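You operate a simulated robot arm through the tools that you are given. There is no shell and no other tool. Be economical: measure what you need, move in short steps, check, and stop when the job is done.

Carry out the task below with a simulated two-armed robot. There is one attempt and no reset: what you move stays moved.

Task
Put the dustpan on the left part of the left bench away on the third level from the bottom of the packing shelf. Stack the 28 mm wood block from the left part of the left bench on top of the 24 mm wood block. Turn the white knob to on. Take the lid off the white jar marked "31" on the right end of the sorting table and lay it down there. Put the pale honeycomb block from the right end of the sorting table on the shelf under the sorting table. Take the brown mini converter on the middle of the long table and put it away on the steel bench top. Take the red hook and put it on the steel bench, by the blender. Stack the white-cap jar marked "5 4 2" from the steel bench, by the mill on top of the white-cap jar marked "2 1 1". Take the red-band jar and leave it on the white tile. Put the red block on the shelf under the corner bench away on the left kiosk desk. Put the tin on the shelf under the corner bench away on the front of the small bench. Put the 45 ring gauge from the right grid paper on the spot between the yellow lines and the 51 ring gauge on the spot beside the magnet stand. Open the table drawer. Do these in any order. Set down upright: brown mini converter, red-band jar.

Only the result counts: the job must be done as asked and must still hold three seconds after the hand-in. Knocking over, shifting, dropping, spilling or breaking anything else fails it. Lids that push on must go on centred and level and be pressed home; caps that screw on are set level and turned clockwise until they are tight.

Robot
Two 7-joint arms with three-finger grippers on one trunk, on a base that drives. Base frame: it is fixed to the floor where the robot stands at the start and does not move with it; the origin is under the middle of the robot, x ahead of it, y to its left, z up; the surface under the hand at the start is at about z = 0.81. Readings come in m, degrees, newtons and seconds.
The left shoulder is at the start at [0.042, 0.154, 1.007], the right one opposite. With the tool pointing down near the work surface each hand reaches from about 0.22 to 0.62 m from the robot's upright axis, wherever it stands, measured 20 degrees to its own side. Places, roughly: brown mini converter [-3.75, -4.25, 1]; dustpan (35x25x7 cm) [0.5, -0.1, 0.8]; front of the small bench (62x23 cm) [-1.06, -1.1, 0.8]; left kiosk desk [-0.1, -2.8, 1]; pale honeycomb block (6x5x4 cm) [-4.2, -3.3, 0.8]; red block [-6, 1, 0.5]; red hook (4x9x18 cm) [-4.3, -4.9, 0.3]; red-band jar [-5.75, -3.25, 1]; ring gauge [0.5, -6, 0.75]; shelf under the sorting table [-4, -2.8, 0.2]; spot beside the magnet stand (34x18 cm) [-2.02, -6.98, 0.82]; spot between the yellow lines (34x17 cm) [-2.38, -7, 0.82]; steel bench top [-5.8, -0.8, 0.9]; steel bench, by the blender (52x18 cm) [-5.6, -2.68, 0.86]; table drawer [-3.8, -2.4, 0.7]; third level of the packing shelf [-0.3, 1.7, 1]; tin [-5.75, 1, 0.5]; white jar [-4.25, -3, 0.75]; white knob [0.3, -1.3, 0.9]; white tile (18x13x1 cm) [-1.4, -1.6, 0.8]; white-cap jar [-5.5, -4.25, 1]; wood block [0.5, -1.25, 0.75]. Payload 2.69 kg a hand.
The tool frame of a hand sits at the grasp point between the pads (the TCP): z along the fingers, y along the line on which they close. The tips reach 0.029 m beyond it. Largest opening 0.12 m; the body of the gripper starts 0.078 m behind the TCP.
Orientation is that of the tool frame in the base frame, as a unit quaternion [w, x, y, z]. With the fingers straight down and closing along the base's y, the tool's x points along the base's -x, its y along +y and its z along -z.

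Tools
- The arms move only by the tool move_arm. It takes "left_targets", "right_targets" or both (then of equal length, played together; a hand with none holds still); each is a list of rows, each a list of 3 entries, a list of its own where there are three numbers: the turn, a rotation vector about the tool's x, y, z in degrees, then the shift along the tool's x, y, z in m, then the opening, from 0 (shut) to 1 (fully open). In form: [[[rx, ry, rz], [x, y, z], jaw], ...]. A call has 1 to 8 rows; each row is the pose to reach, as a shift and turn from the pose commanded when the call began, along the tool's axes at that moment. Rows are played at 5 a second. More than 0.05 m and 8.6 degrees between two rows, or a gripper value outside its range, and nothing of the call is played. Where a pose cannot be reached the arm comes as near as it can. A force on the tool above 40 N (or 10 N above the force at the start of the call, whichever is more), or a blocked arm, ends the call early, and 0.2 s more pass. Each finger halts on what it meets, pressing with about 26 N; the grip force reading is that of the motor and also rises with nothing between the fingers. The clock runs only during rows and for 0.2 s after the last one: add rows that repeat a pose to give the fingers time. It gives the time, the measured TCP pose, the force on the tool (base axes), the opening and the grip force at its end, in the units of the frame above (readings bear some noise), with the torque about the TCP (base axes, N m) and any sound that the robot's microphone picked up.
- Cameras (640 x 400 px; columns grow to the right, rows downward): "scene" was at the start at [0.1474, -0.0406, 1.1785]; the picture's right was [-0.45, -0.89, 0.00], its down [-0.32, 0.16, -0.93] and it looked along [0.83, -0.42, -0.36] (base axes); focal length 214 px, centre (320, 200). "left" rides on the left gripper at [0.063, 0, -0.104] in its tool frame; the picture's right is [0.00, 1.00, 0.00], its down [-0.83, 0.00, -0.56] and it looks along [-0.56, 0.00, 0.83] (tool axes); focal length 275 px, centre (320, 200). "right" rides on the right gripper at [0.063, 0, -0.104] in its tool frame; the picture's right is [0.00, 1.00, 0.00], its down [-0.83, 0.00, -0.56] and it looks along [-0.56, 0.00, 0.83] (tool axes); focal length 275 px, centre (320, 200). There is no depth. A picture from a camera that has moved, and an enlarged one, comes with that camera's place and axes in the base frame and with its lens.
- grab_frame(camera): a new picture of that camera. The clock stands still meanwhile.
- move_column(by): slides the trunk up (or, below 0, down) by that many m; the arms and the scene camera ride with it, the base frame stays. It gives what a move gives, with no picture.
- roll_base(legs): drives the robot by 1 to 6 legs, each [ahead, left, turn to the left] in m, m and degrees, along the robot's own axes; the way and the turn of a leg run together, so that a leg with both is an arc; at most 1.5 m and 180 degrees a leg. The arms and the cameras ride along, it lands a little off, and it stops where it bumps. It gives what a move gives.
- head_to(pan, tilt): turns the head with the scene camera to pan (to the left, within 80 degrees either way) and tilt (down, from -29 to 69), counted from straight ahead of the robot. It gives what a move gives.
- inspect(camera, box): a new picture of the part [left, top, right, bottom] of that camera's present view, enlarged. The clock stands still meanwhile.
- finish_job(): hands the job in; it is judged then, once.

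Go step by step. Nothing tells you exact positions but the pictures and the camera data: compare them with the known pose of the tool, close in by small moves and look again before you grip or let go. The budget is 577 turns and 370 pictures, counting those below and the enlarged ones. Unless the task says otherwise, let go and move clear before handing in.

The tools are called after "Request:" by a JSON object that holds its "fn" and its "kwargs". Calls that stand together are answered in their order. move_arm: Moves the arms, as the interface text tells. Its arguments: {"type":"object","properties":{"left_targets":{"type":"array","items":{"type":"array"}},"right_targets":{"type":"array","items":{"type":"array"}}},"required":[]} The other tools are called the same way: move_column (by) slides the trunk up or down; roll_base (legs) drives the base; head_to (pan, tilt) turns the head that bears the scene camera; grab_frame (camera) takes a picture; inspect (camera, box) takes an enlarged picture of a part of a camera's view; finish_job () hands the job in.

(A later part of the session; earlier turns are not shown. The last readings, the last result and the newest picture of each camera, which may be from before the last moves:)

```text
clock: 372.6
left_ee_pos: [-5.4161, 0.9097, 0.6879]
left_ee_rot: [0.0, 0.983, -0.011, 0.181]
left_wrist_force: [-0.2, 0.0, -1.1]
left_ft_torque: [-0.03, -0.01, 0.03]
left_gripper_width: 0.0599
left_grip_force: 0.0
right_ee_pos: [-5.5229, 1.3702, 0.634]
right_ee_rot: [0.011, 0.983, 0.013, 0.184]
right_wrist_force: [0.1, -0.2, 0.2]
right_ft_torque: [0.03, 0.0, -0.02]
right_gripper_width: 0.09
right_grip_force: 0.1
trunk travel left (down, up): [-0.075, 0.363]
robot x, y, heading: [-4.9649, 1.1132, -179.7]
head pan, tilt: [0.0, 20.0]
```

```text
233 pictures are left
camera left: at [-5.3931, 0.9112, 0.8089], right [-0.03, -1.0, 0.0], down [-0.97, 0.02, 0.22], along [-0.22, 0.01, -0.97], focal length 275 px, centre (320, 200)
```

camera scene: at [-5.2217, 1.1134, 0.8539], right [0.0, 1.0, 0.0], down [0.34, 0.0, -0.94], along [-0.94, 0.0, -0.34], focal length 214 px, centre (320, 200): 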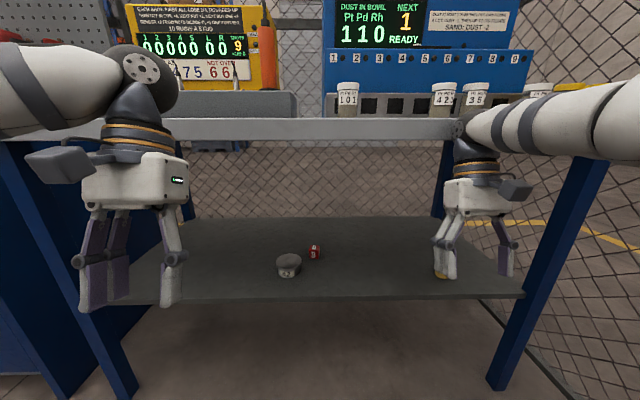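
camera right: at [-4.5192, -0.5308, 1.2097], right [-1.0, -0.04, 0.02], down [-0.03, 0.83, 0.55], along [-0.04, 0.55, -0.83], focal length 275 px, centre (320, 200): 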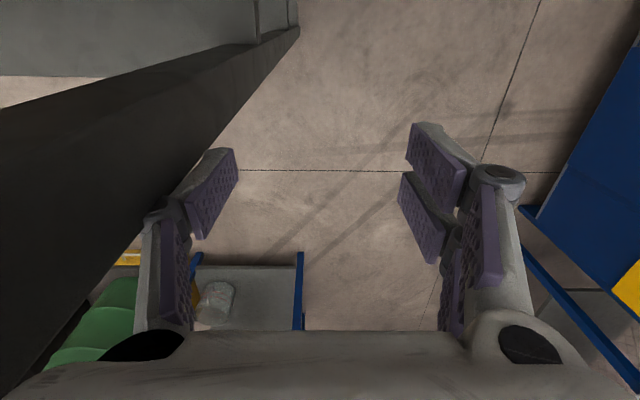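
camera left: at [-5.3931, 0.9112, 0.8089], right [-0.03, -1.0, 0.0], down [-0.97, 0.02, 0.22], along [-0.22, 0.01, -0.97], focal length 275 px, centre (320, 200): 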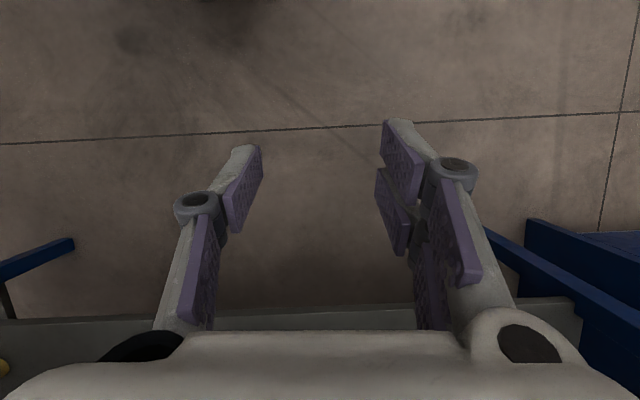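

Triangulated: tin top (-5.80,1.011,0.44), red block (-5.894,1.09,0.41), shelf z≈0.395. I tilt both hands to point forward-down 45°.

Request:
{"fn": "move_arm", "kwargs": {"left_targets": [[[0, -8.2, 0], [0, 0, 0], 0.9], [[0, -16.4, 0], [0, 0, 0], 0.9], [[0, -24.6, 0], [0, 0, 0], 0.9], [[0, -32.8, 0], [0, 0, 0], 0.9], [[0, -41, 0], [0, 0, 0], 0.9], [[0, -49.2, 0], [0, 0, 0], 0.9], [[0, -57.4, 0], [0, 0, 0], 0.9], [[0, -65.6, 0], [0, 0, 0], 0.9]], "right_targets": [[[0, -8.2, 0], [0, 0, 0], 0.6], [[0, -16.4, 0], [0, 0, 0], 0.6], [[0, -24.6, 0], [0, 0, 0], 0.6], [[0, -32.8, 0], [0, 0, 0], 0.6], [[0, -41, 0], [0, 0, 0], 0.6], [[0, -49.2, 0], [0, 0, 0], 0.6], [[0, -57.4, 0], [0, 0, 0], 0.6], [[0, -65.6, 0], [0, 0, 0], 0.6]]}}

Request:
{"fn": "grab_frame", "kwargs": {"camera": "scene"}}

```text
clock: 374.4
left_ee_pos: [-5.4155, 0.9109, 0.6886]
left_ee_rot: [-0.006, 0.924, -0.01, -0.383]
left_wrist_force: [0.6, -0.2, 0.3]
left_ft_torque: [-0.01, 0.01, 0.02]
left_gripper_width: 0.108
left_grip_force: 0.0
right_ee_pos: [-5.5232, 1.3691, 0.6332]
right_ee_rot: [0.016, 0.925, 0.004, -0.379]
right_wrist_force: [0.2, 0.2, 0.4]
right_ft_torque: [0.01, -0.01, -0.01]
right_gripper_width: 0.0722
right_grip_force: 0.1
right hand out of reach, approached as far as the arm can: row 1
trunk travel left (down, up): [-0.075, 0.363]
robot x, y, heading: [-4.9644, 1.1148, -180.1]
head pan, tilt: [0.0, 20.0]
```

```text
232 pictures are left
camera scene: at [-5.2217, 1.1134, 0.854], right [0.0, 1.0, 0.0], down [0.34, 0.0, -0.94], along [-0.94, 0.0, -0.34], focal length 214 px, centre (320, 200)
```

scene: 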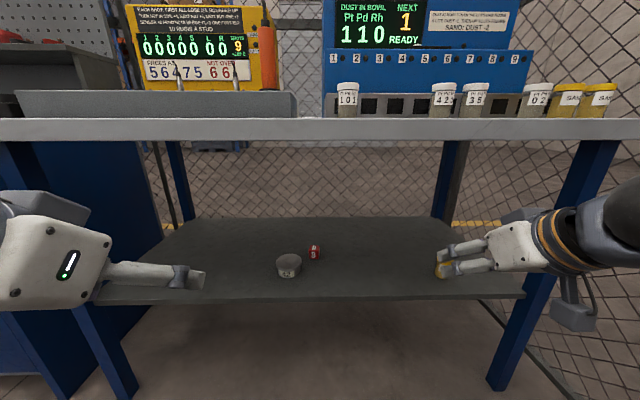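

Request:
{"fn": "roll_base", "kwargs": {"legs": [[0.15, 0, 0]]}}

Request:
{"fn": "grab_frame", "kwargs": {"camera": "left"}}

```text
clock: 375.7
left_ee_pos: [-5.5625, 0.9096, 0.6894]
left_ee_rot: [-0.005, 0.924, -0.009, -0.382]
left_wrist_force: [0.0, -0.5, -1.0]
left_ft_torque: [0.02, -0.03, 0.01]
left_gripper_width: 0.1081
left_grip_force: 0.0
right_ee_pos: [-5.6686, 1.3678, 0.6336]
right_ee_rot: [0.017, 0.926, 0.007, -0.377]
right_wrist_force: [0.6, 0.5, -0.5]
right_ft_torque: [0.01, 0.02, 0.01]
right_gripper_width: 0.0719
right_grip_force: 0.1
trunk travel left (down, up): [-0.075, 0.363]
robot x, y, heading: [-5.1098, 1.11, -179.9]
head pan, tilt: [0.0, 20.0]
```

```text
231 pictures are left
camera left: at [-5.4432, 0.9086, 0.7188], right [-0.02, -1.0, 0.0], down [-0.2, 0.0, 0.98], along [-0.98, 0.02, -0.2], focal length 275 px, centre (320, 200)
```

left: 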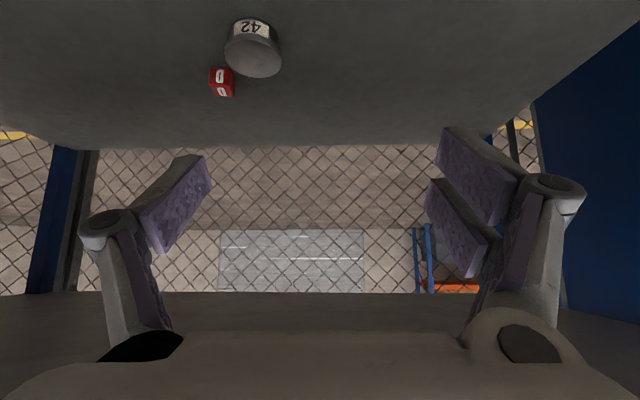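

Request:
{"fn": "move_arm", "kwargs": {"left_targets": [[[0, 0, 0], [0, -0.035, 0.03], 0.9], [[0, 0, 0], [0.003, -0.07, 0.06], 0.9], [[0, 0, 0], [0.006, -0.1, 0.09], 0.9], [[0, 0, 0], [0.01, -0.1014, 0.135], 0.9], [[0, 0, 0], [0.014, -0.1014, 0.175], 0.9], [[0, 0, 0], [0.018, -0.1014, 0.215], 0.9], [[0, 0, 0], [0.022, -0.1014, 0.252], 0.9]]}}

Request:
{"fn": "grab_frame", "kwargs": {"camera": "left"}}

Request:
{"fn": "grab_frame", "kwargs": {"camera": "scene"}}

```text
clock: 377.3
left_ee_pos: [-5.724, 1.0095, 0.4976]
left_ee_rot: [-0.005, 0.924, -0.008, -0.382]
left_wrist_force: [0.9, -0.5, -0.3]
left_ft_torque: [-0.01, -0.02, 0.01]
left_gripper_width: 0.1079
left_grip_force: 0.0
right_ee_pos: [-5.669, 1.3684, 0.6324]
right_ee_rot: [0.017, 0.926, 0.006, -0.376]
right_wrist_force: [-0.1, -0.9, 0.0]
right_ft_torque: [-0.02, 0.01, 0.03]
right_gripper_width: 0.0717
right_grip_force: 0.1
trunk travel left (down, up): [-0.075, 0.363]
robot x, y, heading: [-5.1108, 1.1129, -179.8]
head pan, tilt: [0.0, 20.0]
```

```text
230 pictures are left
camera left: at [-5.6053, 1.0105, 0.5273], right [-0.02, -1.0, 0.0], down [-0.2, 0.0, 0.98], along [-0.98, 0.02, -0.2], focal length 275 px, centre (320, 200)
```

left: 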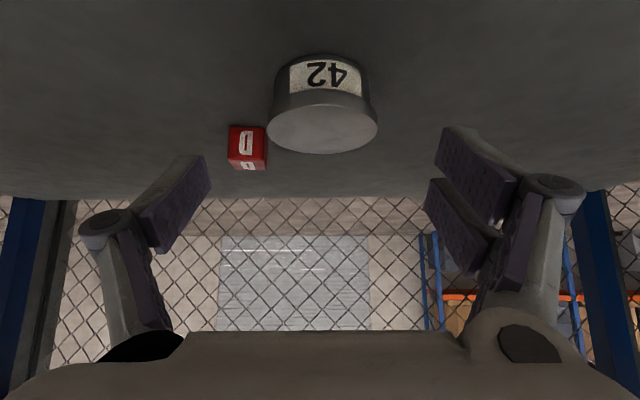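

```text
229 pictures are left
camera scene: at [-5.368, 1.1123, 0.854], right [-0.01, 1.0, 0.0], down [0.34, 0.0, -0.94], along [-0.94, -0.01, -0.34], focal length 214 px, centre (320, 200)
```

scene: 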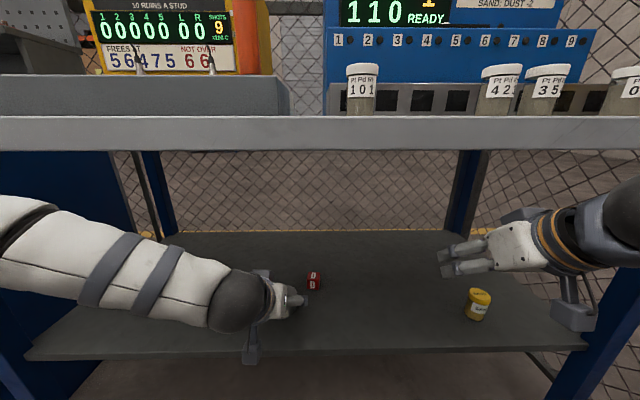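

Request:
{"fn": "move_arm", "kwargs": {"left_targets": [[[0, 0, 0], [0.004, -0.003, 0.035], 0.9], [[0, 0, 0], [0.007, -0.003, 0.07], 0.9], [[0, 0, 0], [0.009, -0.003, 0.092], 0.9], [[0, 0, 0], [0.009, -0.003, 0.092], 0.6], [[0, 0, 0], [0.009, -0.003, 0.092], 0.4], [[0, 0, 0], [0.009, -0.003, 0.092], 0.4]]}}

Request:
{"fn": "grab_frame", "kwargs": {"camera": "left"}}

```text
clock: 378.4
left_ee_pos: [-5.783, 1.012, 0.431]
left_ee_rot: [0.001, 0.921, -0.005, -0.39]
left_wrist_force: [7.1, -5.2, 25.2]
left_ft_torque: [-0.93, -0.09, 0.29]
left_gripper_width: 0.0795
left_grip_force: 23.0
right_ee_pos: [-5.6683, 1.3664, 0.6349]
right_ee_rot: [0.017, 0.925, 0.007, -0.379]
right_wrist_force: [0.2, 0.2, -0.5]
right_ft_torque: [-0.02, 0.0, -0.03]
right_gripper_width: 0.072
right_grip_force: 0.1
trunk travel left (down, up): [-0.075, 0.363]
robot x, y, heading: [-5.1131, 1.1133, -179.6]
head pan, tilt: [0.0, 20.0]
stopped in row 5 (left hand): the force on the tool passed its limit at 49 N (the readings are from after the stop); the commanded pose is now the measured one
```

```text
228 pictures are left
camera left: at [-5.6639, 1.0127, 0.459], right [-0.01, -1.0, 0.01], down [-0.18, 0.01, 0.98], along [-0.98, 0.01, -0.18], focal length 275 px, centre (320, 200)
```

left: 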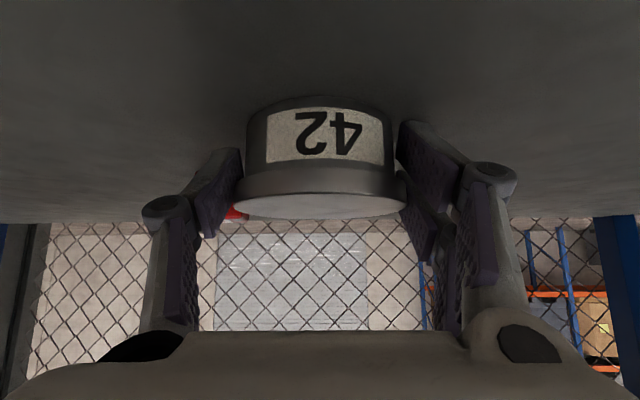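

Tin gripped (tips just reached the shelf). Lift gently.

Request:
{"fn": "move_arm", "kwargs": {"left_targets": [[[0, 0, 0], [0, 0, 0], 0.4], [[0, 0, 0], [-0.01, 0, -0.01], 0.4], [[0, 0, 0], [-0.022, 0, -0.022], 0.4], [[0, 0, 0], [-0.035, 0, -0.035], 0.4]]}}

Request:
{"fn": "grab_frame", "kwargs": {"camera": "left"}}

Request:
{"fn": "grab_frame", "kwargs": {"camera": "scene"}}

```text
clock: 379.4
left_ee_pos: [-5.7796, 1.0144, 0.4764]
left_ee_rot: [-0.001, 0.923, -0.006, -0.384]
left_wrist_force: [-0.2, 0.0, -0.6]
left_ft_torque: [0.0, 0.01, -0.01]
left_gripper_width: 0.0783
left_grip_force: 26.0
right_ee_pos: [-5.6695, 1.3669, 0.6331]
right_ee_rot: [0.016, 0.926, 0.006, -0.378]
right_wrist_force: [0.3, -0.6, 0.7]
right_ft_torque: [-0.03, -0.01, -0.01]
right_gripper_width: 0.0718
right_grip_force: 0.0
trunk travel left (down, up): [-0.075, 0.363]
robot x, y, heading: [-5.1091, 1.1112, -179.5]
head pan, tilt: [0.0, 20.0]
```

```text
227 pictures are left
camera left: at [-5.6622, 1.0143, 0.5048], right [-0.02, -1.0, 0.01], down [-0.19, 0.01, 0.98], along [-0.98, 0.01, -0.19], focal length 275 px, centre (320, 200)
```

left: 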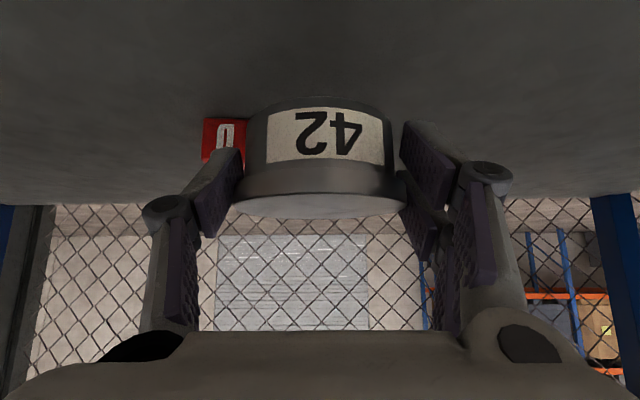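

```text
226 pictures are left
camera scene: at [-5.3678, 1.1118, 0.8539], right [-0.01, 1.0, 0.0], down [0.34, 0.0, -0.94], along [-0.94, -0.01, -0.34], focal length 214 px, centre (320, 200)
```

scene: 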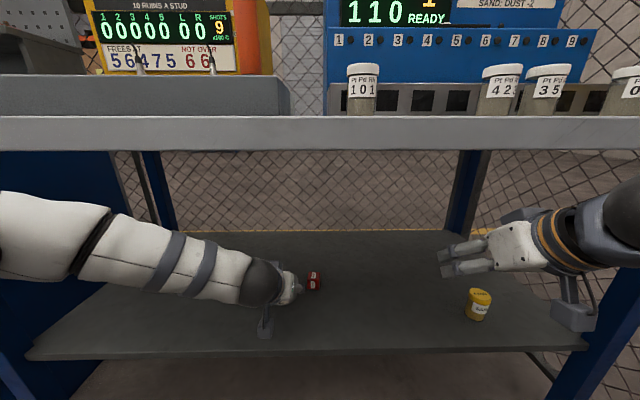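

Withdraw the tin backward and to the left, out of the shelf.

Request:
{"fn": "move_arm", "kwargs": {"left_targets": [[[0, 0, 0], [-0.01, 0, -0.03], 0.4], [[0, 0, 0], [0.018, 0, -0.058], 0.4], [[0, 0, 0], [0.046, 0, -0.086], 0.4], [[0, 0, 0], [0.074, 0.01, -0.114], 0.4], [[0, 0, 0], [0.1, 0.03, -0.14], 0.4], [[0, 0, 0], [0.12, 0.06, -0.165], 0.4], [[0, 0, 0], [0.14, 0.09, -0.19], 0.4], [[0, 0, 0], [0.15, 0.12, -0.215], 0.4]]}}

Request:
{"fn": "grab_frame", "kwargs": {"camera": "scene"}}

Request:
{"fn": "grab_frame", "kwargs": {"camera": "right"}}

```text
clock: 381.2
left_ee_pos: [-5.6051, 0.8939, 0.5159]
left_ee_rot: [-0.001, 0.923, -0.006, -0.385]
left_wrist_force: [-0.3, -0.4, -0.6]
left_ft_torque: [-0.01, -0.02, -0.02]
left_gripper_width: 0.0783
left_grip_force: 26.3
left hand out of reach, approached as far as the arm can: row 6, 7, 8
right_ee_pos: [-5.6686, 1.3673, 0.6334]
right_ee_rot: [0.017, 0.926, 0.007, -0.377]
right_wrist_force: [-0.2, -1.0, 0.4]
right_ft_torque: [-0.01, 0.01, 0.04]
right_gripper_width: 0.0721
right_grip_force: 0.1
trunk travel left (down, up): [-0.075, 0.363]
robot x, y, heading: [-5.1077, 1.1113, -179.3]
head pan, tilt: [0.0, 20.0]
```

```text
225 pictures are left
camera scene: at [-5.3678, 1.1118, 0.854], right [-0.01, 1.0, 0.0], down [0.34, 0.0, -0.94], along [-0.94, -0.01, -0.34], focal length 214 px, centre (320, 200)
```

scene: 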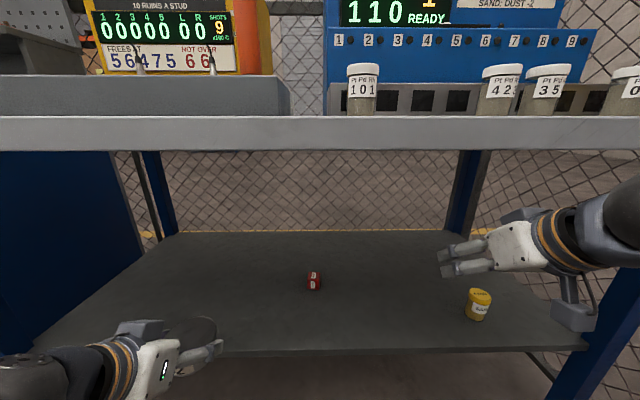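

```text
224 pictures are left
camera right: at [-5.5505, 1.3708, 0.6631], right [0.03, -1.0, 0.02], down [-0.21, 0.02, 0.98], along [-0.98, -0.03, -0.21], focal length 275 px, centre (320, 200)
```

right: 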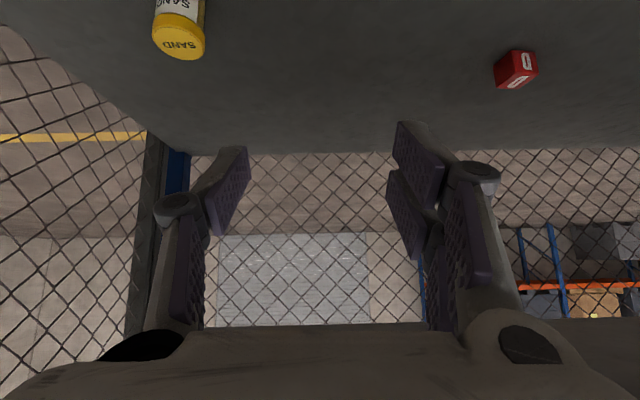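

Request:
{"fn": "roll_base", "kwargs": {"legs": [[0, 0.13, -0.5]]}}

Request:
{"fn": "grab_frame", "kwargs": {"camera": "right"}}

```text
clock: 382.9
left_ee_pos: [-5.6067, 0.7678, 0.5158]
left_ee_rot: [-0.003, 0.923, -0.01, -0.385]
left_wrist_force: [0.1, -0.3, -0.1]
left_ft_torque: [-0.03, 0.0, -0.02]
left_gripper_width: 0.0784
left_grip_force: 26.1
right_ee_pos: [-5.6667, 1.2421, 0.6327]
right_ee_rot: [0.015, 0.926, 0.002, -0.377]
right_wrist_force: [0.4, 0.1, -0.1]
right_ft_torque: [0.01, 0.0, -0.01]
right_gripper_width: 0.0719
right_grip_force: 0.1
trunk travel left (down, up): [-0.075, 0.363]
robot x, y, heading: [-5.1116, 0.9826, 179.9]
head pan, tilt: [0.0, 20.0]
```

```text
223 pictures are left
camera right: at [-5.5483, 1.2448, 0.663], right [0.02, -1.0, 0.02], down [-0.21, 0.02, 0.98], along [-0.98, -0.02, -0.21], focal length 275 px, centre (320, 200)
```

right: 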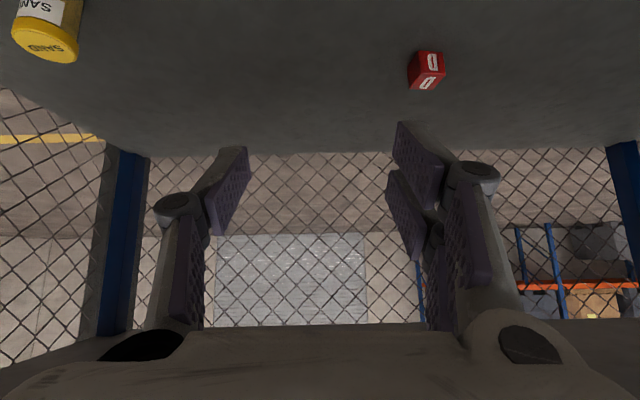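

Request:
{"fn": "move_arm", "kwargs": {"right_targets": [[[0, 0, 0], [0, 0.0243, 0.03], 0.6], [[0, 0, 0], [0, 0.0486, 0.06], 0.6], [[0, 0, 0], [0, 0.0729, 0.09], 0.6], [[0, 0, 0], [0, 0.0972, 0.125], 0.6], [[0, 0, 0], [0.001, 0.1215, 0.16], 0.6], [[0, 0, 0], [0.002, 0.146, 0.19], 0.6]]}}

Request:
{"fn": "grab_frame", "kwargs": {"camera": "right"}}

Request:
{"fn": "grab_frame", "kwargs": {"camera": "scene"}}

```text
clock: 384.3
left_ee_pos: [-5.6084, 0.7677, 0.5157]
left_ee_rot: [-0.003, 0.923, -0.01, -0.385]
left_wrist_force: [0.5, -0.3, 0.0]
left_ft_torque: [-0.04, -0.01, -0.02]
left_gripper_width: 0.0785
left_grip_force: 25.7
right_ee_pos: [-5.7981, 1.0896, 0.498]
right_ee_rot: [0.015, 0.926, 0.003, -0.378]
right_wrist_force: [0.3, 0.4, -0.7]
right_ft_torque: [0.01, -0.01, 0.02]
right_gripper_width: 0.072
right_grip_force: 0.0
trunk travel left (down, up): [-0.075, 0.363]
robot x, y, heading: [-5.1093, 0.983, 180.1]
head pan, tilt: [0.0, 20.0]
```

```text
222 pictures are left
camera right: at [-5.6787, 1.0929, 0.5283], right [0.02, -1.0, 0.02], down [-0.21, 0.02, 0.98], along [-0.98, -0.02, -0.2], focal length 275 px, centre (320, 200)
```

right: 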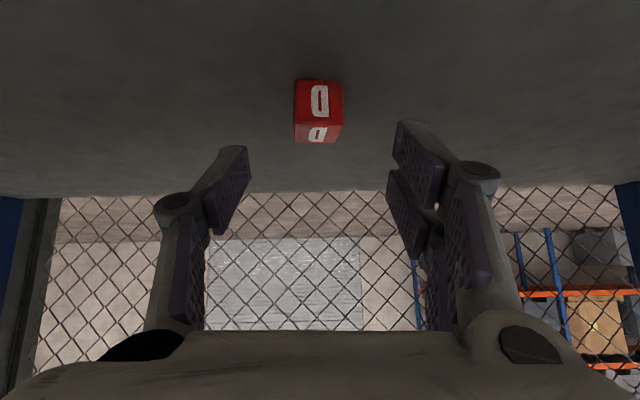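

```text
221 pictures are left
camera scene: at [-5.3675, 0.9844, 0.854], right [0.0, 1.0, 0.0], down [0.34, 0.0, -0.94], along [-0.94, 0.0, -0.34], focal length 214 px, centre (320, 200)
```

scene: 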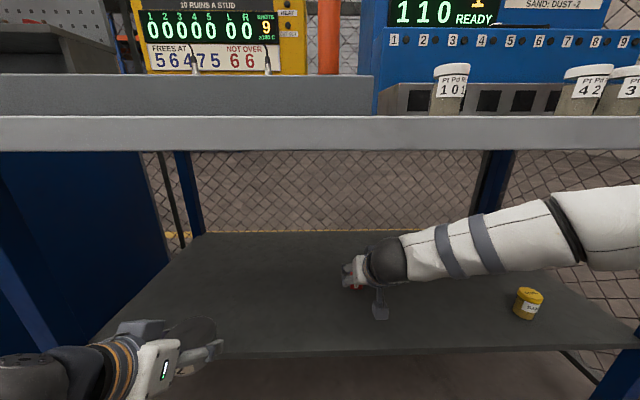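

Request:
{"fn": "move_arm", "kwargs": {"right_targets": [[[0, 0, 0], [0, 0.001, 0.04], 0.6], [[0, 0, 0], [-0.001, 0.001, 0.07], 0.6], [[0, 0, 0], [-0.002, 0.001, 0.085], 0.6], [[0, 0, 0], [-0.002, 0.001, 0.085], 0.35], [[0, 0, 0], [-0.002, 0.001, 0.085], 0.15], [[0, 0, 0], [-0.002, 0.001, 0.085], 0.15], [[0, 0, 0], [-0.016, 0.001, 0.071], 0.15], [[0, 0, 0], [-0.035, 0.001, 0.05], 0.15]]}}

Request:
{"fn": "grab_frame", "kwargs": {"camera": "right"}}

```text
clock: 386.1
left_ee_pos: [-5.6073, 0.7691, 0.5157]
left_ee_rot: [-0.003, 0.923, -0.01, -0.385]
left_wrist_force: [-0.5, -0.7, -0.7]
left_ft_torque: [0.0, -0.02, 0.02]
left_gripper_width: 0.0785
left_grip_force: 25.9
right_ee_pos: [-5.8534, 1.088, 0.4877]
right_ee_rot: [0.014, 0.926, 0.002, -0.377]
right_wrist_force: [0.6, 0.4, -0.3]
right_ft_torque: [0.01, -0.05, 0.05]
right_gripper_width: 0.0355
right_grip_force: 26.3
trunk travel left (down, up): [-0.075, 0.363]
robot x, y, heading: [-5.1068, 0.9845, 179.8]
head pan, tilt: [0.0, 20.0]
```

```text
220 pictures are left
camera right: at [-5.735, 1.0902, 0.5185], right [0.02, -1.0, 0.02], down [-0.21, 0.02, 0.98], along [-0.98, -0.02, -0.21], focal length 275 px, centre (320, 200)
```

right: 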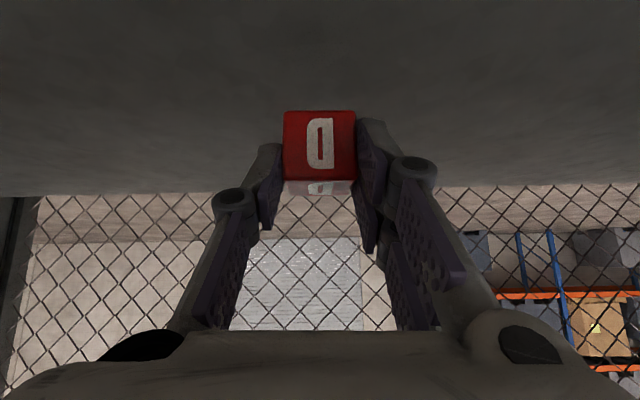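

Red block gripped. Withdraw, back off and raise the trunk.

Request:
{"fn": "move_arm", "kwargs": {"right_targets": [[[0, 0, 0], [0.0283, 0, -0.0283], 0.15], [[0, 0, 0], [0.0566, 0, -0.0566], 0.15], [[0, 0, 0], [0.085, 0, -0.085], 0.15], [[0, 0, 0], [0.113, -0.01, -0.113], 0.15], [[0, 0, 0], [0.14, -0.03, -0.14], 0.15], [[0, 0, 0], [0.16, -0.05, -0.16], 0.15]]}}

Request:
{"fn": "roll_base", "kwargs": {"legs": [[-0.2, 0, 0]]}}

Request:
{"fn": "move_column", "kwargs": {"by": 0.3}}

Request:
{"fn": "grab_frame", "kwargs": {"camera": "scene"}}

```text
clock: 387.5
left_ee_pos: [-5.6068, 0.7697, 0.5153]
left_ee_rot: [-0.003, 0.923, -0.01, -0.385]
left_wrist_force: [-0.4, 0.9, -0.4]
left_ft_torque: [0.01, 0.01, -0.03]
left_gripper_width: 0.0783
left_grip_force: 25.9
right_ee_pos: [-5.6287, 1.1443, 0.4893]
right_ee_rot: [0.016, 0.926, 0.003, -0.378]
right_wrist_force: [0.4, 0.5, 0.1]
right_ft_torque: [0.03, -0.02, 0.01]
right_gripper_width: 0.035
right_grip_force: 26.2
trunk travel left (down, up): [-0.075, 0.363]
robot x, y, heading: [-5.1085, 0.983, 179.9]
head pan, tilt: [0.0, 20.0]
```

```text
clock: 389.1
left_ee_pos: [-5.4134, 0.7691, 0.5161]
left_ee_rot: [-0.002, 0.923, -0.009, -0.385]
left_wrist_force: [-0.1, 0.0, -0.9]
left_ft_torque: [0.02, 0.01, 0.01]
left_gripper_width: 0.0783
left_grip_force: 26.0
right_ee_pos: [-5.4348, 1.1425, 0.4901]
right_ee_rot: [0.015, 0.926, 0.004, -0.377]
right_wrist_force: [-0.3, -0.2, 0.2]
right_ft_torque: [0.03, 0.0, 0.0]
right_gripper_width: 0.0352
right_grip_force: 25.9
trunk travel left (down, up): [-0.075, 0.363]
robot x, y, heading: [-4.9149, 0.9823, -180.2]
head pan, tilt: [0.0, 20.0]
```

```text
clock: 392.1
left_ee_pos: [-5.4145, 0.7687, 0.8153]
left_ee_rot: [-0.002, 0.923, -0.01, -0.385]
left_wrist_force: [-0.2, 1.2, -0.5]
left_ft_torque: [0.02, -0.02, 0.0]
left_gripper_width: 0.0783
left_grip_force: 26.1
right_ee_pos: [-5.4352, 1.1441, 0.7887]
right_ee_rot: [0.015, 0.926, 0.004, -0.378]
right_wrist_force: [-0.2, 0.0, 0.2]
right_ft_torque: [0.01, 0.0, 0.01]
right_gripper_width: 0.0353
right_grip_force: 26.2
trunk travel left (down, up): [-0.375, 0.063]
robot x, y, heading: [-4.915, 0.9835, -180.0]
head pan, tilt: [0.0, 20.0]
```

```text
219 pictures are left
camera scene: at [-5.0729, 0.9841, 1.1802], right [0.0, 1.0, 0.0], down [0.34, 0.0, -0.94], along [-0.94, 0.0, -0.34], focal length 214 px, centre (320, 200)
```

scene: 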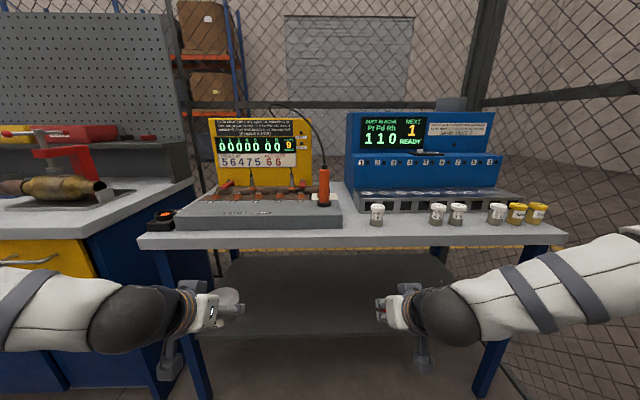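

Lift both hands and return them to vertical.

Request:
{"fn": "move_arm", "kwargs": {"left_targets": [[[0, 5.6, 0], [-0.02, 0, -0.026], 0.4], [[0, 11.2, 0], [-0.04, 0, -0.052], 0.4], [[0, 16.8, 0], [-0.06, 0, -0.078], 0.4], [[0, 22.4, 0], [-0.08, 0, -0.104], 0.4], [[0, 28, 0], [-0.1, 0, -0.13], 0.4], [[0, 33.6, 0], [-0.12, 0, -0.156], 0.4], [[0, 39.2, 0], [-0.14, 0, -0.182], 0.4], [[0, 45, 0], [-0.16, 0, -0.21], 0.4]], "right_targets": [[[0, 5.6, 0], [-0.02, 0, -0.026], 0.15], [[0, 11.2, 0], [-0.04, 0, -0.052], 0.15], [[0, 16.8, 0], [-0.06, 0, -0.078], 0.15], [[0, 22.4, 0], [-0.08, 0, -0.104], 0.15], [[0, 28, 0], [-0.1, 0, -0.13], 0.15], [[0, 33.6, 0], [-0.12, 0, -0.156], 0.15], [[0, 39.2, 0], [-0.14, 0, -0.182], 0.15], [[0, 44.5, 0], [-0.165, 0, -0.215], 0.15]]}}

Request:
{"fn": "head_to", "kwargs": {"pan": 75, "tilt": 10}}

Request:
{"fn": "grab_frame", "kwargs": {"camera": "scene"}}

```text
clock: 393.9
left_ee_pos: [-5.3768, 0.7686, 1.0754]
left_ee_rot: [0.001, 1.0, -0.012, 0.0]
left_wrist_force: [0.0, -0.7, -0.3]
left_ft_torque: [0.0, 0.07, 0.02]
left_gripper_width: 0.0782
left_grip_force: 26.0
right_ee_pos: [-5.4033, 1.1529, 1.0577]
right_ee_rot: [0.013, 1.0, 0.011, 0.002]
right_wrist_force: [0.2, 0.6, -0.1]
right_ft_torque: [-0.03, 0.01, -0.01]
right_gripper_width: 0.0352
right_grip_force: 26.0
trunk travel left (down, up): [-0.375, 0.063]
robot x, y, heading: [-4.9179, 0.9833, -179.9]
head pan, tilt: [0.0, 20.0]
```

```text
clock: 395.3
left_ee_pos: [-5.3783, 0.7677, 1.0754]
left_ee_rot: [0.001, 1.0, -0.01, -0.002]
left_wrist_force: [0.9, -0.3, -1.2]
left_ft_torque: [0.02, -0.01, -0.04]
left_gripper_width: 0.0783
left_grip_force: 26.0
right_ee_pos: [-5.4041, 1.1525, 1.058]
right_ee_rot: [0.013, 1.0, 0.008, 0.0]
right_wrist_force: [0.0, -0.5, -0.7]
right_ft_torque: [0.02, -0.01, -0.01]
right_gripper_width: 0.0353
right_grip_force: 26.2
trunk travel left (down, up): [-0.375, 0.063]
robot x, y, heading: [-4.9115, 0.984, -180.0]
head pan, tilt: [75.0, 10.0]
```

```text
218 pictures are left
camera scene: at [-5.0037, 0.8944, 1.1965], right [-0.97, 0.26, 0.0], down [0.04, 0.17, -0.98], along [-0.25, -0.95, -0.17], focal length 214 px, centre (320, 200)
```

scene: 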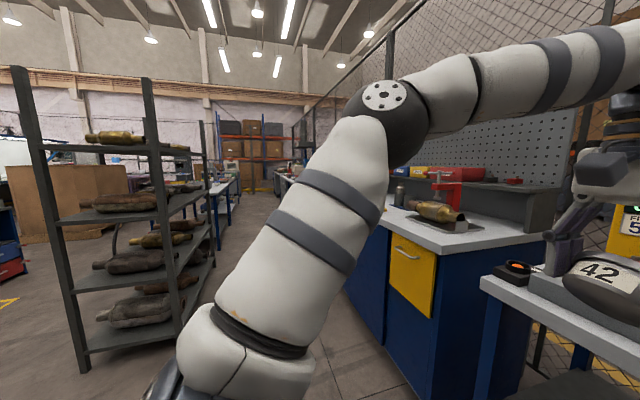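

Rack corner at (-4.37,-0.65), tank stand from y≈0.65: I use the corridor at y≈0.05 heading east.

Request:
{"fn": "roll_base", "kwargs": {"legs": [[0, 0.93, 0], [0, 0, 90], [0, 0, 90]]}}

Request:
{"fn": "head_to", "kwargs": {"pan": 0, "tilt": 12}}

Request:
{"fn": "grab_frame", "kwargs": {"camera": "scene"}}

```text
clock: 410.4
left_ee_pos: [-4.4524, 0.2681, 1.0754]
left_ee_rot: [0.002, 0.016, 1.0, 0.001]
left_wrist_force: [0.4, -0.5, -0.5]
left_ft_torque: [0.03, 0.0, 0.02]
left_gripper_width: 0.0781
left_grip_force: 26.3
right_ee_pos: [-4.4311, -0.1174, 1.0584]
right_ee_rot: [0.0, -0.002, 1.0, 0.014]
right_wrist_force: [-0.2, 0.5, -0.5]
right_ft_torque: [-0.01, 0.01, 0.0]
right_gripper_width: 0.0353
right_grip_force: 26.1
trunk travel left (down, up): [-0.375, 0.063]
robot x, y, heading: [-4.9175, 0.0586, -0.7]
head pan, tilt: [75.0, 10.0]
```

```text
clock: 411.9
left_ee_pos: [-4.453, 0.2672, 1.0757]
left_ee_rot: [0.003, 0.016, 1.0, 0.001]
left_wrist_force: [1.6, -1.0, -0.2]
left_ft_torque: [0.01, 0.06, -0.01]
left_gripper_width: 0.0781
left_grip_force: 26.8
right_ee_pos: [-4.4323, -0.1173, 1.0587]
right_ee_rot: [-0.001, 0.0, 1.0, 0.013]
right_wrist_force: [-0.7, 0.4, -0.1]
right_ft_torque: [-0.02, -0.02, -0.01]
right_gripper_width: 0.0352
right_grip_force: 25.6
trunk travel left (down, up): [-0.375, 0.063]
robot x, y, heading: [-4.91, 0.0582, -0.7]
head pan, tilt: [0.0, 12.0]
```

```text
217 pictures are left
camera scene: at [-4.759, 0.0583, 1.1933], right [-0.01, -1.0, 0.0], down [-0.21, 0.0, -0.98], along [0.98, -0.01, -0.21], focal length 214 px, centre (320, 200)
```

scene: 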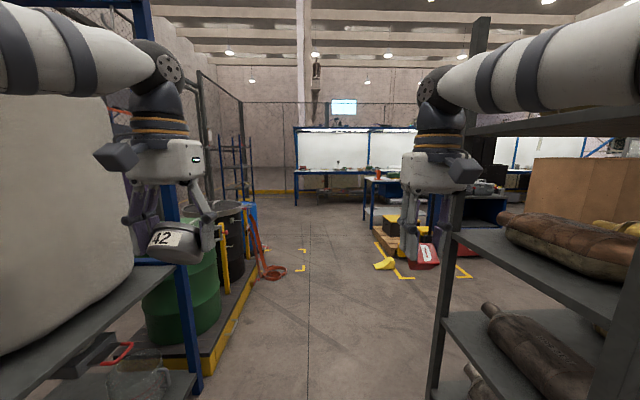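

Path straight ahead is clear. Drive east.

Request:
{"fn": "roll_base", "kwargs": {"legs": [[1.4, 0, 0.7], [1.4, 0, 0]]}}

Request:
{"fn": "grab_frame", "kwargs": {"camera": "scene"}}

Request:
{"fn": "head_to", "kwargs": {"pan": -40, "tilt": 15}}

Request:
{"fn": "grab_frame", "kwargs": {"camera": "scene"}}

```text
clock: 425.5
left_ee_pos: [-1.627, 0.1981, 1.0751]
left_ee_rot: [0.002, 0.025, 1.0, 0.001]
left_wrist_force: [-0.1, 0.4, -0.3]
left_ft_torque: [0.01, -0.02, 0.0]
left_gripper_width: 0.0777
left_grip_force: 25.5
right_ee_pos: [-1.6137, -0.1857, 1.0575]
right_ee_rot: [0.0, 0.005, 1.0, 0.012]
right_wrist_force: [0.7, 0.1, -1.5]
right_ft_torque: [0.0, 0.02, 0.0]
right_gripper_width: 0.0348
right_grip_force: 26.1
trunk travel left (down, up): [-0.375, 0.063]
robot x, y, heading: [-2.094, -0.004, -1.5]
head pan, tilt: [0.0, 12.0]
```

```text
216 pictures are left
camera scene: at [-1.9372, -0.0063, 1.1933], right [-0.03, -1.0, 0.0], down [-0.21, 0.01, -0.98], along [0.98, -0.03, -0.21], focal length 214 px, centre (320, 200)
```

scene: 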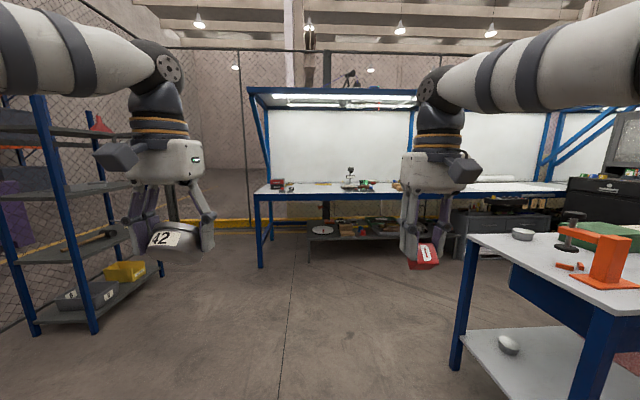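

```text
clock: 426.6
left_ee_pos: [-1.6264, 0.1981, 1.0745]
left_ee_rot: [0.003, 0.024, 1.0, 0.001]
left_wrist_force: [0.7, 0.5, -0.4]
left_ft_torque: [-0.01, 0.01, -0.02]
left_gripper_width: 0.0776
left_grip_force: 26.2
right_ee_pos: [-1.613, -0.187, 1.0576]
right_ee_rot: [-0.001, 0.005, 1.0, 0.013]
right_wrist_force: [-0.4, 0.2, -0.4]
right_ft_torque: [0.0, -0.02, -0.02]
right_gripper_width: 0.0352
right_grip_force: 25.6
trunk travel left (down, up): [-0.375, 0.063]
robot x, y, heading: [-2.0942, -0.0041, -1.7]
head pan, tilt: [-40.0, 15.0]
```

```text
215 pictures are left
camera scene: at [-1.9608, -0.0656, 1.1884], right [-0.67, -0.75, 0.0], down [-0.19, 0.17, -0.97], along [0.72, -0.64, -0.26], focal length 214 px, centre (320, 200)
```

scene: 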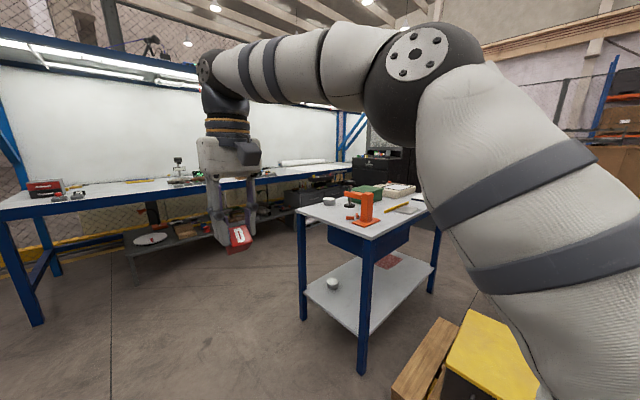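

Small bench spans x -1.5…-0.915, y -0.79…-1.76. I go round to its east (front) side.

Request:
{"fn": "roll_base", "kwargs": {"legs": [[1.45, 0, 1.6], [0, 0, -90], [1.1, 0, 0]]}}

Request:
{"fn": "head_to", "kwargs": {"pan": -50, "tilt": 30}}

Request:
{"fn": "grab_frame", "kwargs": {"camera": "scene"}}

```text
clock: 442.9
left_ee_pos: [-0.3384, -1.5492, 1.0753]
left_ee_rot: [0.002, 0.693, 0.721, -0.002]
left_wrist_force: [0.1, -0.6, 0.4]
left_ft_torque: [0.04, -0.01, -0.02]
left_gripper_width: 0.077
left_grip_force: 26.3
right_ee_pos: [-0.7195, -1.5985, 1.0574]
right_ee_rot: [0.008, 0.678, 0.735, 0.009]
right_wrist_force: [-0.1, -0.3, -0.2]
right_ft_torque: [-0.01, -0.01, 0.01]
right_gripper_width: 0.0352
right_grip_force: 26.2
trunk travel left (down, up): [-0.375, 0.063]
robot x, y, heading: [-0.5778, -1.1043, -86.7]
head pan, tilt: [-40.0, 15.0]
```

```text
clock: 443.7
left_ee_pos: [-0.3376, -1.5491, 1.0753]
left_ee_rot: [0.002, 0.693, 0.721, -0.001]
left_wrist_force: [0.7, 0.8, -0.8]
left_ft_torque: [-0.01, 0.0, 0.02]
left_gripper_width: 0.0774
left_grip_force: 26.1
right_ee_pos: [-0.7201, -1.5989, 1.0589]
right_ee_rot: [0.009, 0.678, 0.735, 0.01]
right_wrist_force: [-0.3, -1.2, -0.8]
right_ft_torque: [-0.02, -0.03, 0.01]
right_gripper_width: 0.035
right_grip_force: 26.1
trunk travel left (down, up): [-0.375, 0.063]
robot x, y, heading: [-0.5774, -1.0981, -86.8]
head pan, tilt: [-50.0, 30.0]
```

```text
214 pictures are left
camera scene: at [-0.6408, -1.227, 1.1643], right [-0.69, 0.73, 0.0], down [0.36, 0.34, -0.87], along [-0.63, -0.6, -0.5], focal length 214 px, centre (320, 200)
```

scene: 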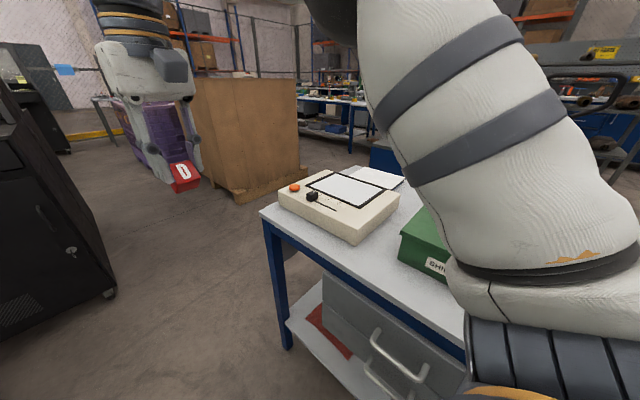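

The kiosk is ahead; I go place the red block on its desk first. Approach and look.

Request:
{"fn": "roll_base", "kwargs": {"legs": [[0.6, 0.3, -3.2]]}}

Request:
{"fn": "head_to", "kwargs": {"pan": 0, "tilt": 20}}

Request:
{"fn": "grab_frame", "kwargs": {"camera": "scene"}}

```text
clock: 447.4
left_ee_pos: [-0.0376, -2.1534, 1.0748]
left_ee_rot: [0.003, 0.71, 0.704, -0.001]
left_wrist_force: [0.2, 0.2, -0.7]
left_ft_torque: [0.03, 0.01, 0.02]
left_gripper_width: 0.0773
left_grip_force: 26.4
right_ee_pos: [-0.4225, -2.1839, 1.0574]
right_ee_rot: [0.009, 0.697, 0.717, 0.01]
right_wrist_force: [0.5, -0.6, -1.1]
right_ft_torque: [-0.02, -0.02, -0.03]
right_gripper_width: 0.0352
right_grip_force: 25.4
trunk travel left (down, up): [-0.375, 0.063]
robot x, y, heading: [-0.2537, -1.6957, -89.7]
head pan, tilt: [-50.0, 30.0]
```

```text
clock: 448.6
left_ee_pos: [-0.0381, -2.1539, 1.0753]
left_ee_rot: [0.003, 0.711, 0.703, -0.001]
left_wrist_force: [0.8, 0.6, -0.5]
left_ft_torque: [-0.01, -0.02, 0.02]
left_gripper_width: 0.0773
left_grip_force: 26.0
right_ee_pos: [-0.4231, -2.1833, 1.0581]
right_ee_rot: [0.009, 0.698, 0.716, 0.011]
right_wrist_force: [-0.3, -0.4, -0.4]
right_ft_torque: [-0.02, 0.0, -0.05]
right_gripper_width: 0.0352
right_grip_force: 26.1
trunk travel left (down, up): [-0.375, 0.063]
robot x, y, heading: [-0.2587, -1.6958, -89.3]
head pan, tilt: [0.0, 20.0]
```

```text
213 pictures are left
camera scene: at [-0.2554, -1.8506, 1.1802], right [-1.0, -0.01, 0.0], down [0.0, 0.34, -0.94], along [0.01, -0.94, -0.34], focal length 214 px, centre (320, 200)
```

scene: 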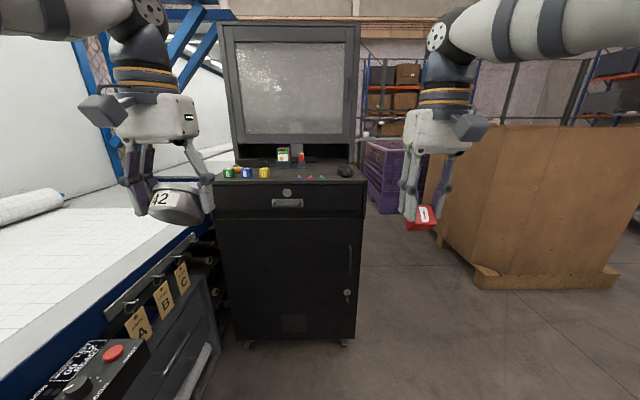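

Request:
{"fn": "inspect", "kwargs": {"camera": "scene", "box": [200, 140, 380, 230]}}

```text
3.56 times, centred on (290, 185) of scene
camera zoom: at [-0.2554, -1.8506, 1.1802], right [-1.0, -0.01, 0.0], down [0.0, 0.34, -0.94], along [0.01, -0.94, -0.34], focal length 763 px, centre (427, 253)
```

zoom: 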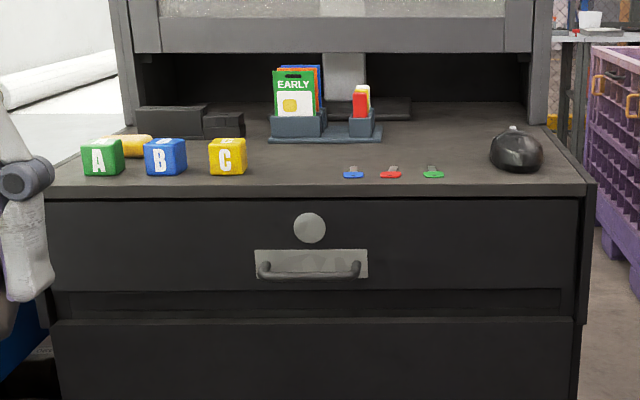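

The desk (z≈1.0) holds cubes A, B, C in a row; D fits next to C at ≈(-0.117,-2.58). The cube was gripped with a 45° tilt, so I'll place with the same tilt. Approach, yawed 22° left.

Request:
{"fn": "roll_base", "kwargs": {"legs": [[0.28, 0, 0], [0, 0, 22]]}}

Request:
{"fn": "move_arm", "kwargs": {"right_targets": [[[0, -7.5, 0], [0, 0, -0.01], 0.15], [[0, -15, 0], [0, 0, -0.02], 0.15], [[0, -22.5, 0], [0, 0, -0.03], 0.15], [[0, -30, 0], [0, 0, -0.04], 0.15], [[0, -37.5, 0], [0, 0, -0.05], 0.15], [[0, -44.5, 0], [0, 0, -0.06], 0.15]]}}

Request:
{"fn": "grab_frame", "kwargs": {"camera": "scene"}}

Request:
{"fn": "grab_frame", "kwargs": {"camera": "right"}}

```text
clock: 451.7
left_ee_pos: [0.1165, -2.3132, 1.0748]
left_ee_rot: [0.003, 0.565, 0.825, 0.0]
left_wrist_force: [-1.0, 0.3, -0.2]
left_ft_torque: [0.01, 0.03, -0.02]
left_gripper_width: 0.0769
left_grip_force: 26.2
right_ee_pos: [-0.228, -2.4818, 1.0569]
right_ee_rot: [0.007, 0.551, 0.835, 0.012]
right_wrist_force: [0.1, -0.2, -0.8]
right_ft_torque: [-0.01, 0.0, 0.02]
right_gripper_width: 0.035
right_grip_force: 25.7
trunk travel left (down, up): [-0.375, 0.063]
robot x, y, heading: [-0.2582, -1.9693, -67.9]
head pan, tilt: [0.0, 20.0]
```

```text
clock: 453.1
left_ee_pos: [0.1173, -2.3114, 1.0753]
left_ee_rot: [0.003, 0.566, 0.825, -0.001]
left_wrist_force: [0.2, -0.9, -0.9]
left_ft_torque: [0.01, 0.01, 0.02]
left_gripper_width: 0.0773
left_grip_force: 26.6
right_ee_pos: [-0.2289, -2.4807, 1.118]
right_ee_rot: [0.322, 0.513, 0.77, -0.199]
right_wrist_force: [0.1, -0.2, -0.9]
right_ft_torque: [0.03, 0.02, 0.01]
right_gripper_width: 0.0351
right_grip_force: 25.8
trunk travel left (down, up): [-0.375, 0.063]
robot x, y, heading: [-0.2557, -1.9674, -67.9]
head pan, tilt: [0.0, 20.0]
```

```text
211 pictures are left
camera scene: at [-0.1961, -2.1106, 1.1803], right [-0.93, -0.38, 0.0], down [-0.13, 0.32, -0.94], along [0.36, -0.87, -0.34], focal length 214 px, centre (320, 200)
```

scene: 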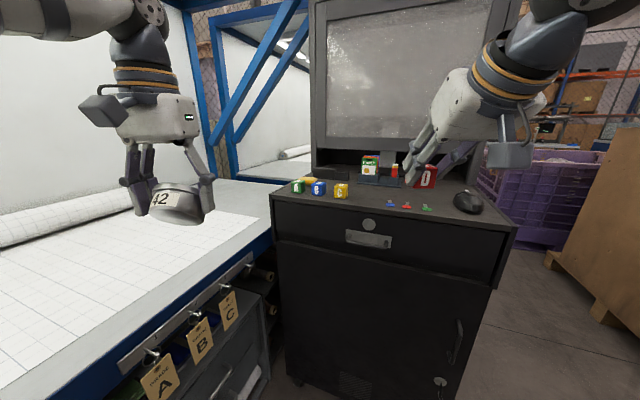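

```text
210 pictures are left
camera right: at [-0.2759, -2.3735, 1.1472], right [0.92, 0.4, 0.02], down [0.06, -0.19, 0.98], along [0.39, -0.9, -0.2], focal length 275 px, centre (320, 200)
```

right: 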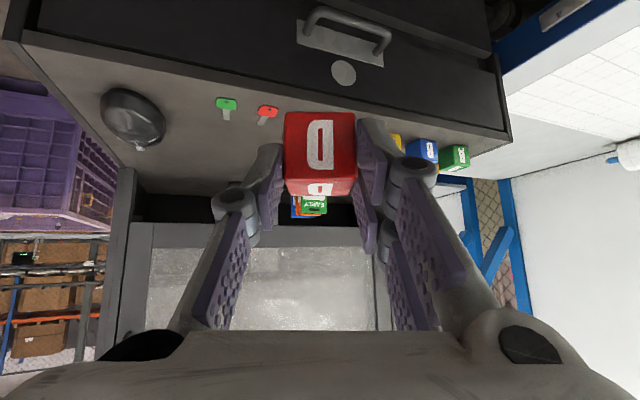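

Request:
{"fn": "move_arm", "kwargs": {"right_targets": [[[0, 0, 0], [-0.0237, 0.0184, 0.0239], 0.15], [[0, 0, 0], [-0.0474, 0.0368, 0.0478], 0.15], [[0, 0, 0], [-0.071, 0.0552, 0.0717], 0.15], [[0, 0, 0], [-0.0946, 0.0737, 0.0954], 0.15], [[0, 0, 0], [-0.072, 0.073, 0.1186], 0.15], [[0, 0, 0], [-0.049, 0.0724, 0.142], 0.15]]}}

Request:
{"fn": "inspect", "kwargs": {"camera": "scene", "box": [260, 120, 500, 270]}}

Request:
{"fn": "grab_frame", "kwargs": {"camera": "right"}}

```text
clock: 454.5
left_ee_pos: [0.1176, -2.312, 1.0743]
left_ee_rot: [0.003, 0.565, 0.825, -0.001]
left_wrist_force: [0.4, 0.3, -0.5]
left_ft_torque: [-0.01, 0.02, -0.04]
left_gripper_width: 0.0774
left_grip_force: 26.1
right_ee_pos: [-0.1123, -2.5777, 1.0534]
right_ee_rot: [0.322, 0.514, 0.77, -0.199]
right_wrist_force: [-0.4, 0.3, -0.8]
right_ft_torque: [-0.01, -0.02, 0.06]
right_gripper_width: 0.0349
right_grip_force: 26.4
trunk travel left (down, up): [-0.375, 0.063]
robot x, y, heading: [-0.255, -1.9632, -67.9]
head pan, tilt: [0.0, 20.0]
```

```text
2.67 times, centred on (380, 195) of scene
camera zoom: at [-0.1956, -2.1109, 1.1802], right [-0.93, -0.38, 0.0], down [-0.13, 0.32, -0.94], along [0.36, -0.87, -0.34], focal length 572 px, centre (160, 213)
```

zoom: 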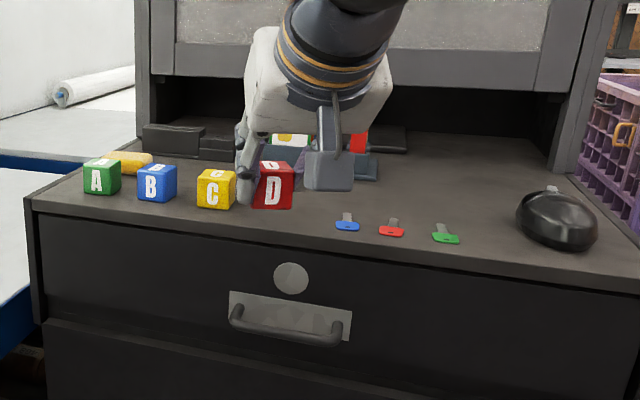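

```text
208 pictures are left
camera right: at [-0.1582, -2.4703, 1.0829], right [0.92, 0.4, 0.02], down [0.06, -0.2, 0.98], along [0.39, -0.9, -0.2], focal length 275 px, centre (320, 200)
```

right: 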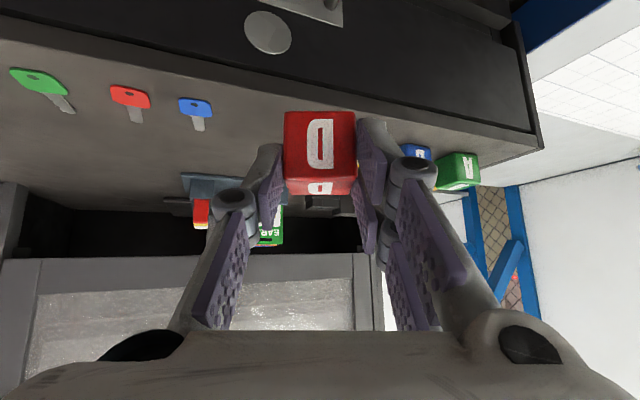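

Request:
{"fn": "move_arm", "kwargs": {"right_targets": [[[0, 0, 0], [0, -0.012, 0], 0.15], [[0, 0, 0], [0.007, -0.012, 0.0071], 0.15], [[0, 0, 0], [0.0112, -0.012, 0.0114], 0.15], [[0, 0, 0], [0.014, -0.012, 0.0143], 0.15], [[0, 0, 0], [0.016, -0.012, 0.0164], 0.15]]}}

Request:
{"fn": "inspect", "kwargs": {"camera": "scene", "box": [260, 120, 500, 270]}}

```text
clock: 455.7
left_ee_pos: [0.1178, -2.3131, 1.076]
left_ee_rot: [0.002, 0.566, 0.825, -0.001]
left_wrist_force: [-0.8, -0.1, -0.4]
left_ft_torque: [0.01, 0.0, -0.01]
left_gripper_width: 0.0772
left_grip_force: 26.3
right_ee_pos: [-0.1178, -2.5829, 1.0293]
right_ee_rot: [0.322, 0.514, 0.77, -0.197]
right_wrist_force: [0.8, -0.1, -0.3]
right_ft_torque: [-0.02, -0.02, -0.04]
right_gripper_width: 0.0353
right_grip_force: 26.0
trunk travel left (down, up): [-0.375, 0.063]
robot x, y, heading: [-0.2555, -1.9641, -67.9]
head pan, tilt: [0.0, 20.0]
```

```text
2.67 times, centred on (380, 195) of scene
camera zoom: at [-0.1959, -2.1107, 1.1803], right [-0.93, -0.38, 0.0], down [-0.13, 0.32, -0.94], along [0.36, -0.87, -0.34], focal length 572 px, centre (160, 213)
```

zoom: 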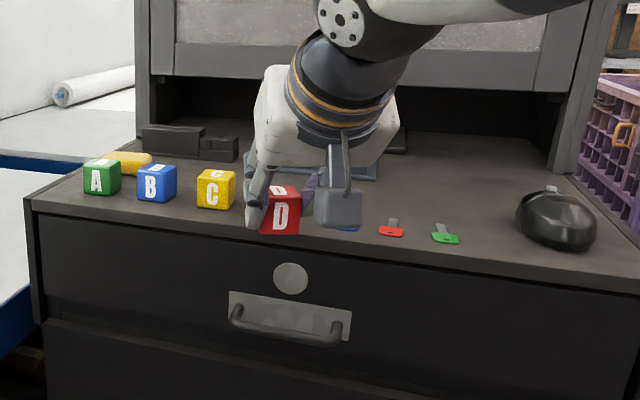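

Request:
{"fn": "move_arm", "kwargs": {"right_targets": [[[0, 0, 0], [0.002, 0, 0.002], 0.15], [[0, 0, 0], [0.0042, 0, 0.0043], 0.15], [[0, 0, 0], [0.0063, 0, 0.0064], 0.15]]}}

```text
clock: 456.5
left_ee_pos: [0.1173, -2.3122, 1.0748]
left_ee_rot: [0.002, 0.565, 0.825, -0.001]
left_wrist_force: [0.4, -0.2, 0.1]
left_ft_torque: [0.01, 0.01, 0.02]
left_gripper_width: 0.0773
left_grip_force: 25.9
right_ee_pos: [-0.1211, -2.5816, 1.0204]
right_ee_rot: [0.322, 0.513, 0.771, -0.198]
right_wrist_force: [-0.5, 0.2, -0.5]
right_ft_torque: [-0.02, -0.01, 0.0]
right_gripper_width: 0.0354
right_grip_force: 25.9
trunk travel left (down, up): [-0.375, 0.063]
robot x, y, heading: [-0.2531, -1.9694, -67.9]
head pan, tilt: [0.0, 20.0]
```

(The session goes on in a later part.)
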